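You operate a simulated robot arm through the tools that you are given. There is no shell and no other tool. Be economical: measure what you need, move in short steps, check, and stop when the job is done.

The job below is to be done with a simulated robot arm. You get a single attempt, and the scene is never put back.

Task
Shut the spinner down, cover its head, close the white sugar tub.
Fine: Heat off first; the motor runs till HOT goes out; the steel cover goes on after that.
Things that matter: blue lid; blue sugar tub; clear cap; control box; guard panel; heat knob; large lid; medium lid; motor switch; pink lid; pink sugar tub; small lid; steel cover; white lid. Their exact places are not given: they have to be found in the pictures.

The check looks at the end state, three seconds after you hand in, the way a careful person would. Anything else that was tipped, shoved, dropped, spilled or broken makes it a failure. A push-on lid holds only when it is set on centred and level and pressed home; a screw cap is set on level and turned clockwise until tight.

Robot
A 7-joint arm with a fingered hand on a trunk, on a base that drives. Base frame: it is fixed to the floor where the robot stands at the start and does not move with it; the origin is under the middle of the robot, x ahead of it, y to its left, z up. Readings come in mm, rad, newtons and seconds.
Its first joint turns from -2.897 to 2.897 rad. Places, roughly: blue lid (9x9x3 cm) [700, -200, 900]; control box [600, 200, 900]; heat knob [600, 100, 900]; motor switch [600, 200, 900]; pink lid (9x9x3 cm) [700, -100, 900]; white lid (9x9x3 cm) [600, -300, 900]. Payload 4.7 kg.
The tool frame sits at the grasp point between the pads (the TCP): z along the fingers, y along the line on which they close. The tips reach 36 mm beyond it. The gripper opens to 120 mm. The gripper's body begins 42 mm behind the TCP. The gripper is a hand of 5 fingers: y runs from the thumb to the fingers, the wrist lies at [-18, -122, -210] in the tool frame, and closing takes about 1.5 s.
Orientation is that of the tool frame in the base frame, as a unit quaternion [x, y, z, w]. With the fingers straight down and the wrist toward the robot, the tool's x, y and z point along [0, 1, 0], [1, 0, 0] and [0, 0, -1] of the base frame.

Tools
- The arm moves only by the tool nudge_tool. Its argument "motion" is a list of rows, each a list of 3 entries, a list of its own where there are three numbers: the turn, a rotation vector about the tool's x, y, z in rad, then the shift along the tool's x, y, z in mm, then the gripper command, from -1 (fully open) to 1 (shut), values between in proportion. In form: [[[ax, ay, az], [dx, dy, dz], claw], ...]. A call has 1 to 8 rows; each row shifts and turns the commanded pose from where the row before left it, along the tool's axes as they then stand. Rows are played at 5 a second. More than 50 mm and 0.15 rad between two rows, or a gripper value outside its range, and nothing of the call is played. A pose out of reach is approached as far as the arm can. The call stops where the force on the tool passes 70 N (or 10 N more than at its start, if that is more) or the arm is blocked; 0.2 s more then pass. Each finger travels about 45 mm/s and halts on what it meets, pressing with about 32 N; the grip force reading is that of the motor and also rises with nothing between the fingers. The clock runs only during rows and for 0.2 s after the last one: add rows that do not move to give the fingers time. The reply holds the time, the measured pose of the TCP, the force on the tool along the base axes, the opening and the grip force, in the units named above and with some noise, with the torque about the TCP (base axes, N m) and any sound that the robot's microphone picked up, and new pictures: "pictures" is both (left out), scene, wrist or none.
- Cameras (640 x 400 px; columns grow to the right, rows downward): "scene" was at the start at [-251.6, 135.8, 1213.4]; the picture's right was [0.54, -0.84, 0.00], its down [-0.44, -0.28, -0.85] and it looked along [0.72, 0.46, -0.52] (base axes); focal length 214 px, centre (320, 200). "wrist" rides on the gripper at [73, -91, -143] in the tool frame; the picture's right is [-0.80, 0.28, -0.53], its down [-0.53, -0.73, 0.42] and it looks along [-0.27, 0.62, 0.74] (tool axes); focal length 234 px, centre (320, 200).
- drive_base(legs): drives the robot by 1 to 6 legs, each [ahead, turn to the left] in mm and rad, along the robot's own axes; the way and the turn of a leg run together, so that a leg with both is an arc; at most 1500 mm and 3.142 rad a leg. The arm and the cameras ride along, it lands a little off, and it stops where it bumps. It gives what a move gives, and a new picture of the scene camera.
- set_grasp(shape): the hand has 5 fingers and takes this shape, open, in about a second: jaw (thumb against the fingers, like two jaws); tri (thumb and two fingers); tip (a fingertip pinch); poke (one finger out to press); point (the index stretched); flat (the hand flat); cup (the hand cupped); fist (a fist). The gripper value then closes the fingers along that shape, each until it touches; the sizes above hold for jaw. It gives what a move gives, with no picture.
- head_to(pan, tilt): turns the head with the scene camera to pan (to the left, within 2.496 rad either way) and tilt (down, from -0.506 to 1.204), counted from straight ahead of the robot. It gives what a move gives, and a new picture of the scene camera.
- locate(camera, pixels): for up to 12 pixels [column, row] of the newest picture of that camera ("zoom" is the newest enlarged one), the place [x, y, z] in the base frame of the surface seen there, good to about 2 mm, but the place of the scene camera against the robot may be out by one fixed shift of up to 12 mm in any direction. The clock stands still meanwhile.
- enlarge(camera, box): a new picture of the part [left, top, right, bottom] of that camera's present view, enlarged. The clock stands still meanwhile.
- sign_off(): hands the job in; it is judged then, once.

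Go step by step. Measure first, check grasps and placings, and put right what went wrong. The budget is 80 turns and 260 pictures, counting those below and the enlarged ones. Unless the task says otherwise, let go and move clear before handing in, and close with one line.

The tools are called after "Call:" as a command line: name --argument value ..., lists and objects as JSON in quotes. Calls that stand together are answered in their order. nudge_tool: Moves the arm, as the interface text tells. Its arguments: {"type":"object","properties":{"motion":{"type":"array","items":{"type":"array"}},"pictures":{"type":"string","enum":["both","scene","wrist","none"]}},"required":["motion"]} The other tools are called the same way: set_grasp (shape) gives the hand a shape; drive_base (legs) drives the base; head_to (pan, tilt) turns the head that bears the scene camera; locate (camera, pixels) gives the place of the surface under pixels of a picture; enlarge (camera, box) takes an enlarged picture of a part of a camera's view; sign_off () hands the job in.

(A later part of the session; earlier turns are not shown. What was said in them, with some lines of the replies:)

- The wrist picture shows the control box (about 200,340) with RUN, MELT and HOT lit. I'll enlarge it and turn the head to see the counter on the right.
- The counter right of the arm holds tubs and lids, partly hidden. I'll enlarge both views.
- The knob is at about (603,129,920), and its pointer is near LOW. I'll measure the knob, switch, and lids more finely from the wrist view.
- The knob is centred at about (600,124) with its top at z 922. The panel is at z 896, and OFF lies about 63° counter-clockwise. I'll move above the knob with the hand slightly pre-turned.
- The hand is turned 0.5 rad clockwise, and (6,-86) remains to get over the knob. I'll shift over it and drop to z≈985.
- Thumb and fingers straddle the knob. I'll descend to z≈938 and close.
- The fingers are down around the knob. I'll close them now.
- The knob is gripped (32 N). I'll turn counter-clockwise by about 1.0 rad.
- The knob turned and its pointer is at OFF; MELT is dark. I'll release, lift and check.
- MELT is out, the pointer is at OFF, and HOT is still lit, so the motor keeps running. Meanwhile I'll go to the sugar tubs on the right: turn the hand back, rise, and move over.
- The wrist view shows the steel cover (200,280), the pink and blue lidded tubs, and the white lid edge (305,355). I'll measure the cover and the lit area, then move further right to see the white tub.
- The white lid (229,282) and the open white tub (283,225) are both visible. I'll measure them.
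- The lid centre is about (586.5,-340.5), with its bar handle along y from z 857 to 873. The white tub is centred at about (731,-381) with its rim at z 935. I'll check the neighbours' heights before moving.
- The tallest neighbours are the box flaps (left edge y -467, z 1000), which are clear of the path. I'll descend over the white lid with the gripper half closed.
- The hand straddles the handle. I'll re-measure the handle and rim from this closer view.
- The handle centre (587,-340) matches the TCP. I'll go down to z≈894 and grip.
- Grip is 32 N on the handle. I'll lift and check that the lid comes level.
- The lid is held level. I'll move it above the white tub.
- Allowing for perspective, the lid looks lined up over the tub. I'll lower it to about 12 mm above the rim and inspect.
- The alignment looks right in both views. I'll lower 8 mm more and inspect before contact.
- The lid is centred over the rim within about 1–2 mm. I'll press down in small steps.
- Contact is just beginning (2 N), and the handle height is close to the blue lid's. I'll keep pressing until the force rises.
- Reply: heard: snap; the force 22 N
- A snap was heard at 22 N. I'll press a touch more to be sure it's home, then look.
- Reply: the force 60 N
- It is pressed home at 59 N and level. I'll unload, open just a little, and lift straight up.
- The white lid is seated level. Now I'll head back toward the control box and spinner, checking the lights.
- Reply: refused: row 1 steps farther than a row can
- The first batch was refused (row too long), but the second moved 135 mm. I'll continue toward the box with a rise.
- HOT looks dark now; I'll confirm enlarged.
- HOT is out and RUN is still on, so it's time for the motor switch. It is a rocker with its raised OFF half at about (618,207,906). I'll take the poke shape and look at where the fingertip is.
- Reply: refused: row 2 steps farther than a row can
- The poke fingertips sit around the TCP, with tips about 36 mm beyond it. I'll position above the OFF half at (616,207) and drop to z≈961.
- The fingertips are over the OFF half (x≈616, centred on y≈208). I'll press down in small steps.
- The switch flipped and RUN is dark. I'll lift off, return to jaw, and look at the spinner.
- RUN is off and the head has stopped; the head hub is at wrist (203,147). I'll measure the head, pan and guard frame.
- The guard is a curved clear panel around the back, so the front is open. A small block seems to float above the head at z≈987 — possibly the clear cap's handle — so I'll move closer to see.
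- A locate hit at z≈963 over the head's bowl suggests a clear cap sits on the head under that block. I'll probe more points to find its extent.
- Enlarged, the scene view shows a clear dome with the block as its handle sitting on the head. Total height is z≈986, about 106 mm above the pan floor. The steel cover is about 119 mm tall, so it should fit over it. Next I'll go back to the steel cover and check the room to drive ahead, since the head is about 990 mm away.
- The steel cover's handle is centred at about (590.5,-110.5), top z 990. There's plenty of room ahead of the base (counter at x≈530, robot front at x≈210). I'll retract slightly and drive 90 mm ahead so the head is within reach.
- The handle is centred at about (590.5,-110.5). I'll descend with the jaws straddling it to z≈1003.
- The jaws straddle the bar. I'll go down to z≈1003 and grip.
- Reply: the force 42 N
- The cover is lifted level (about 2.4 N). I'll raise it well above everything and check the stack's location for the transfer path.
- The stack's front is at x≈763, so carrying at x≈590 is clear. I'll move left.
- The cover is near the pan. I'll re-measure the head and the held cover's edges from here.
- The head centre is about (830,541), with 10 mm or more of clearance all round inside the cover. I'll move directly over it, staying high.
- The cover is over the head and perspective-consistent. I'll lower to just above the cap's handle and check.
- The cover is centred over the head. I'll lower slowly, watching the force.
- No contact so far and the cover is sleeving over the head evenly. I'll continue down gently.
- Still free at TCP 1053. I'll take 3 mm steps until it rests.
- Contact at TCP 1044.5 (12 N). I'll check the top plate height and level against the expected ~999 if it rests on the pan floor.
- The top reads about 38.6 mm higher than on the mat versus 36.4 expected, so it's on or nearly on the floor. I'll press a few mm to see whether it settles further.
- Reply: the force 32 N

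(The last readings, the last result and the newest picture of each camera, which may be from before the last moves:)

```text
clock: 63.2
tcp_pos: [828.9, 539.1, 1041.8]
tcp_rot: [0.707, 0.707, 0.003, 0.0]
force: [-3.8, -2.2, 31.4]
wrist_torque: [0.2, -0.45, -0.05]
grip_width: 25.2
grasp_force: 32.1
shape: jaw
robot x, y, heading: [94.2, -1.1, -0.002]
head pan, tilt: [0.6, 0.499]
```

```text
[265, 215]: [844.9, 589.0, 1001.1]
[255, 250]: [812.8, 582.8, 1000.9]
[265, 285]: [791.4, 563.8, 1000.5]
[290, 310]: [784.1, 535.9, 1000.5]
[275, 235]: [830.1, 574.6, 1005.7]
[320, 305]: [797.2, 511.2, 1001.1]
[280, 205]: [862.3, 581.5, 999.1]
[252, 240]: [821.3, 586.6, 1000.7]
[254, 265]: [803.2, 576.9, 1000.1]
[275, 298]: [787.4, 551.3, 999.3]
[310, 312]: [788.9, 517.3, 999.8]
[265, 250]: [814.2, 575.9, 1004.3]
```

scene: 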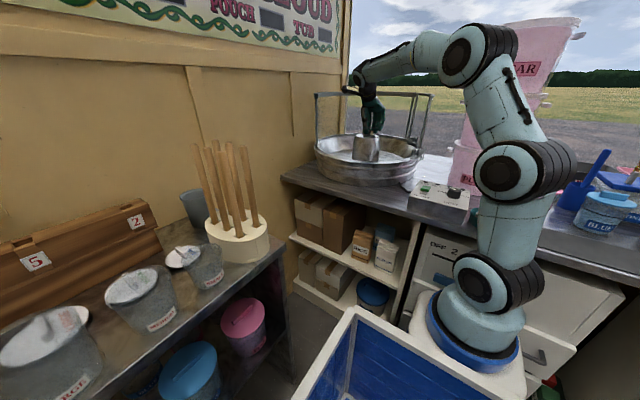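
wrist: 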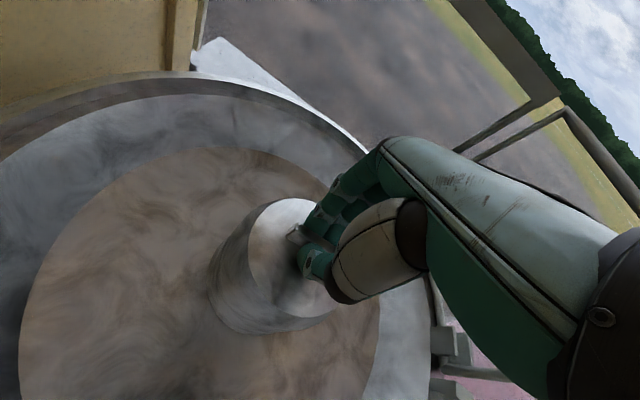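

The top is now 36.6 mm above its height on the mat, so the cover rests flat on the pan floor. I'll unload, open and lift straight up.

Call:
nudge_tool --motion '[[[0, 0, 0], [0, 0, -4], 0.9], [[0, 0, 0], [0, 0, 0], 0.3], [[0, 0, 0], [0, 0, 0], 0.0], [[0, 0, 0], [0, 0, 0], 0.0], [[0, 0, 0], [0, 0, 0], 0.0], [[0, 0, 0], [0, 0, -15], 0.0], [[0, 0, 0], [0, 0, -40], 0.0], [[0, 0, 0], [0, 0, -45], 0.0]]'

Call:
nudge_tool --motion '[[[0, 0, 0], [0, 0, -45], 0.0], [[0, 0, 0], [0, 0, -40], 0.0], [[0, 0, 0], [-30, -35, 0], 0.0], [[0, 0, 0], [-30, -35, 0], 0.0], [[0, 0, 0], [-30, -35, 0], 0.0]]'

Call:
enlarge --camera "scene" --box '[310, 80, 430, 200]'

Call:
enlarge --camera "wrist" --box '[60, 120, 320, 320]'

```text
clock: 65.0
tcp_pos: [831.2, 540.7, 1142.2]
tcp_rot: [0.707, 0.707, -0.002, 0.0]
force: [0.3, 0.1, -1.2]
wrist_torque: [-0.02, -0.01, -0.01]
grip_width: 59.4
grasp_force: 0.2
shape: jaw
robot x, y, heading: [90.1, -2.8, 0.001]
head pan, tilt: [0.6, 0.499]
```

scene: 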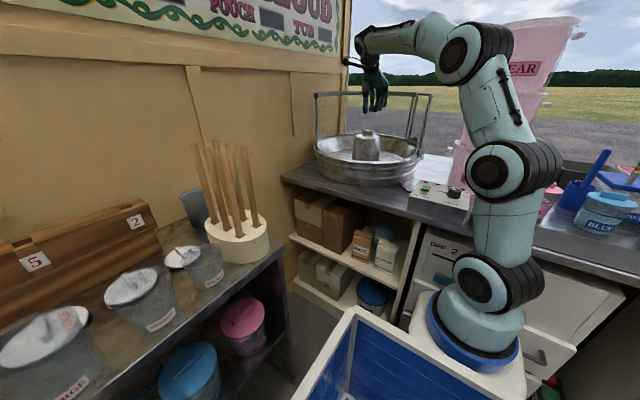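
wrist: 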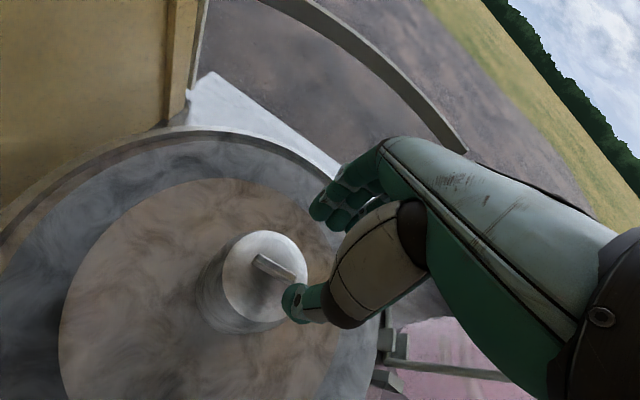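

```text
clock: 66.2
tcp_pos: [725.9, 452.5, 1226.5]
tcp_rot: [0.707, 0.707, -0.001, 0.001]
force: [0.6, 0.1, -1.6]
wrist_torque: [-0.02, 0.04, 0.01]
grip_width: 59.8
grasp_force: 0.1
shape: jaw
robot x, y, heading: [87.4, -2.0, -0.002]
head pan, tilt: [0.6, 0.499]
```

scene: 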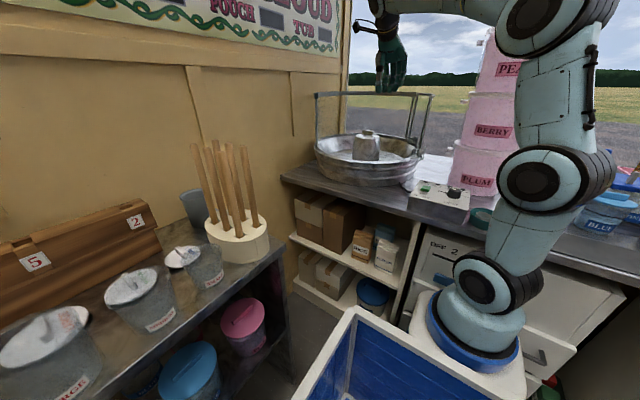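
wrist: 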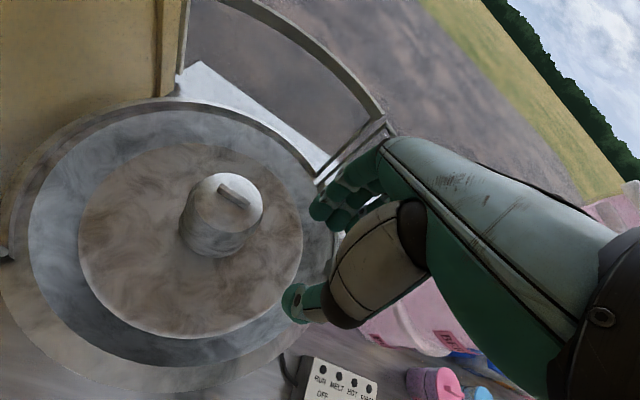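

```text
3.33 times, centred on (370, 140) of scene
```

zoom: 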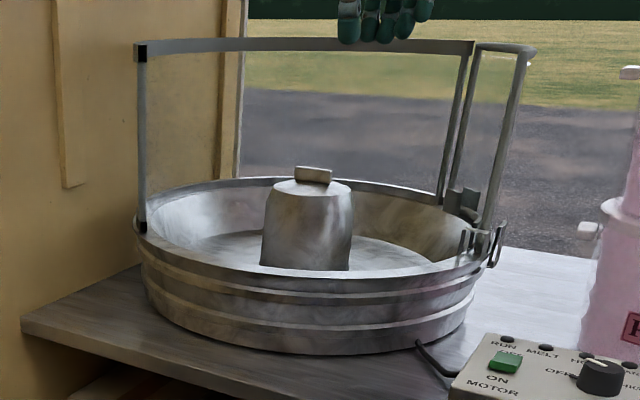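

```text
2.00 times, centred on (190, 220) of wrist
```

zoom: 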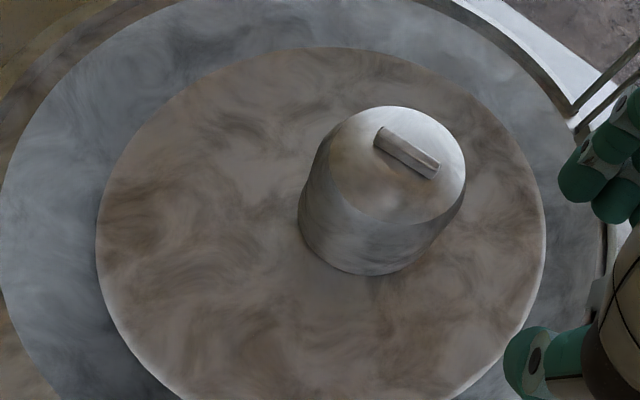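

The cover stands upright over the head and all lights are dark. I'll do a last level check of its top and glance at the box.

Call:
locate --camera "zoom" --pixels '[[400, 112], [460, 165], [335, 155], [400, 217], [450, 135], [355, 200], [407, 152]]'

Call:
enlarge --camera "scene" --box '[395, 170, 485, 230]'

```text
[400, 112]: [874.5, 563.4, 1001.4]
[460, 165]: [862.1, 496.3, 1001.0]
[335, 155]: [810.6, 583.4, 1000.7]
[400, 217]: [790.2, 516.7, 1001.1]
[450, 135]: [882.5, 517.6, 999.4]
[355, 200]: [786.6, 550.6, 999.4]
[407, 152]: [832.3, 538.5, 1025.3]
```

```text
6.67 times, centred on (440, 200) of scene
```

zoom: 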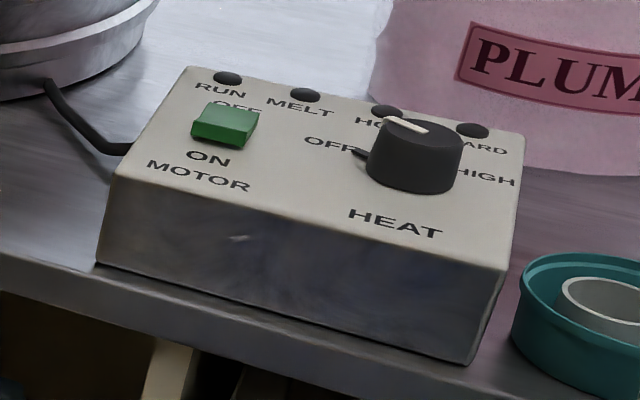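

The cover's top is level within 1 mm (z 999–1001) and centred on the head. Heat and motor are off, the white lid is snapped on, and the hand is clear, so I'm handing in.

Call:
sign_off

```text
The job is handed in.
```

The spinner is shut down in the right order (heat off first, motor off only after HOT went out). The steel cover then went on over the head and sits level, and the white sugar tub's lid is snapped shut. A clear cap was already on the head; I left it there, and the steel cover fits over it.
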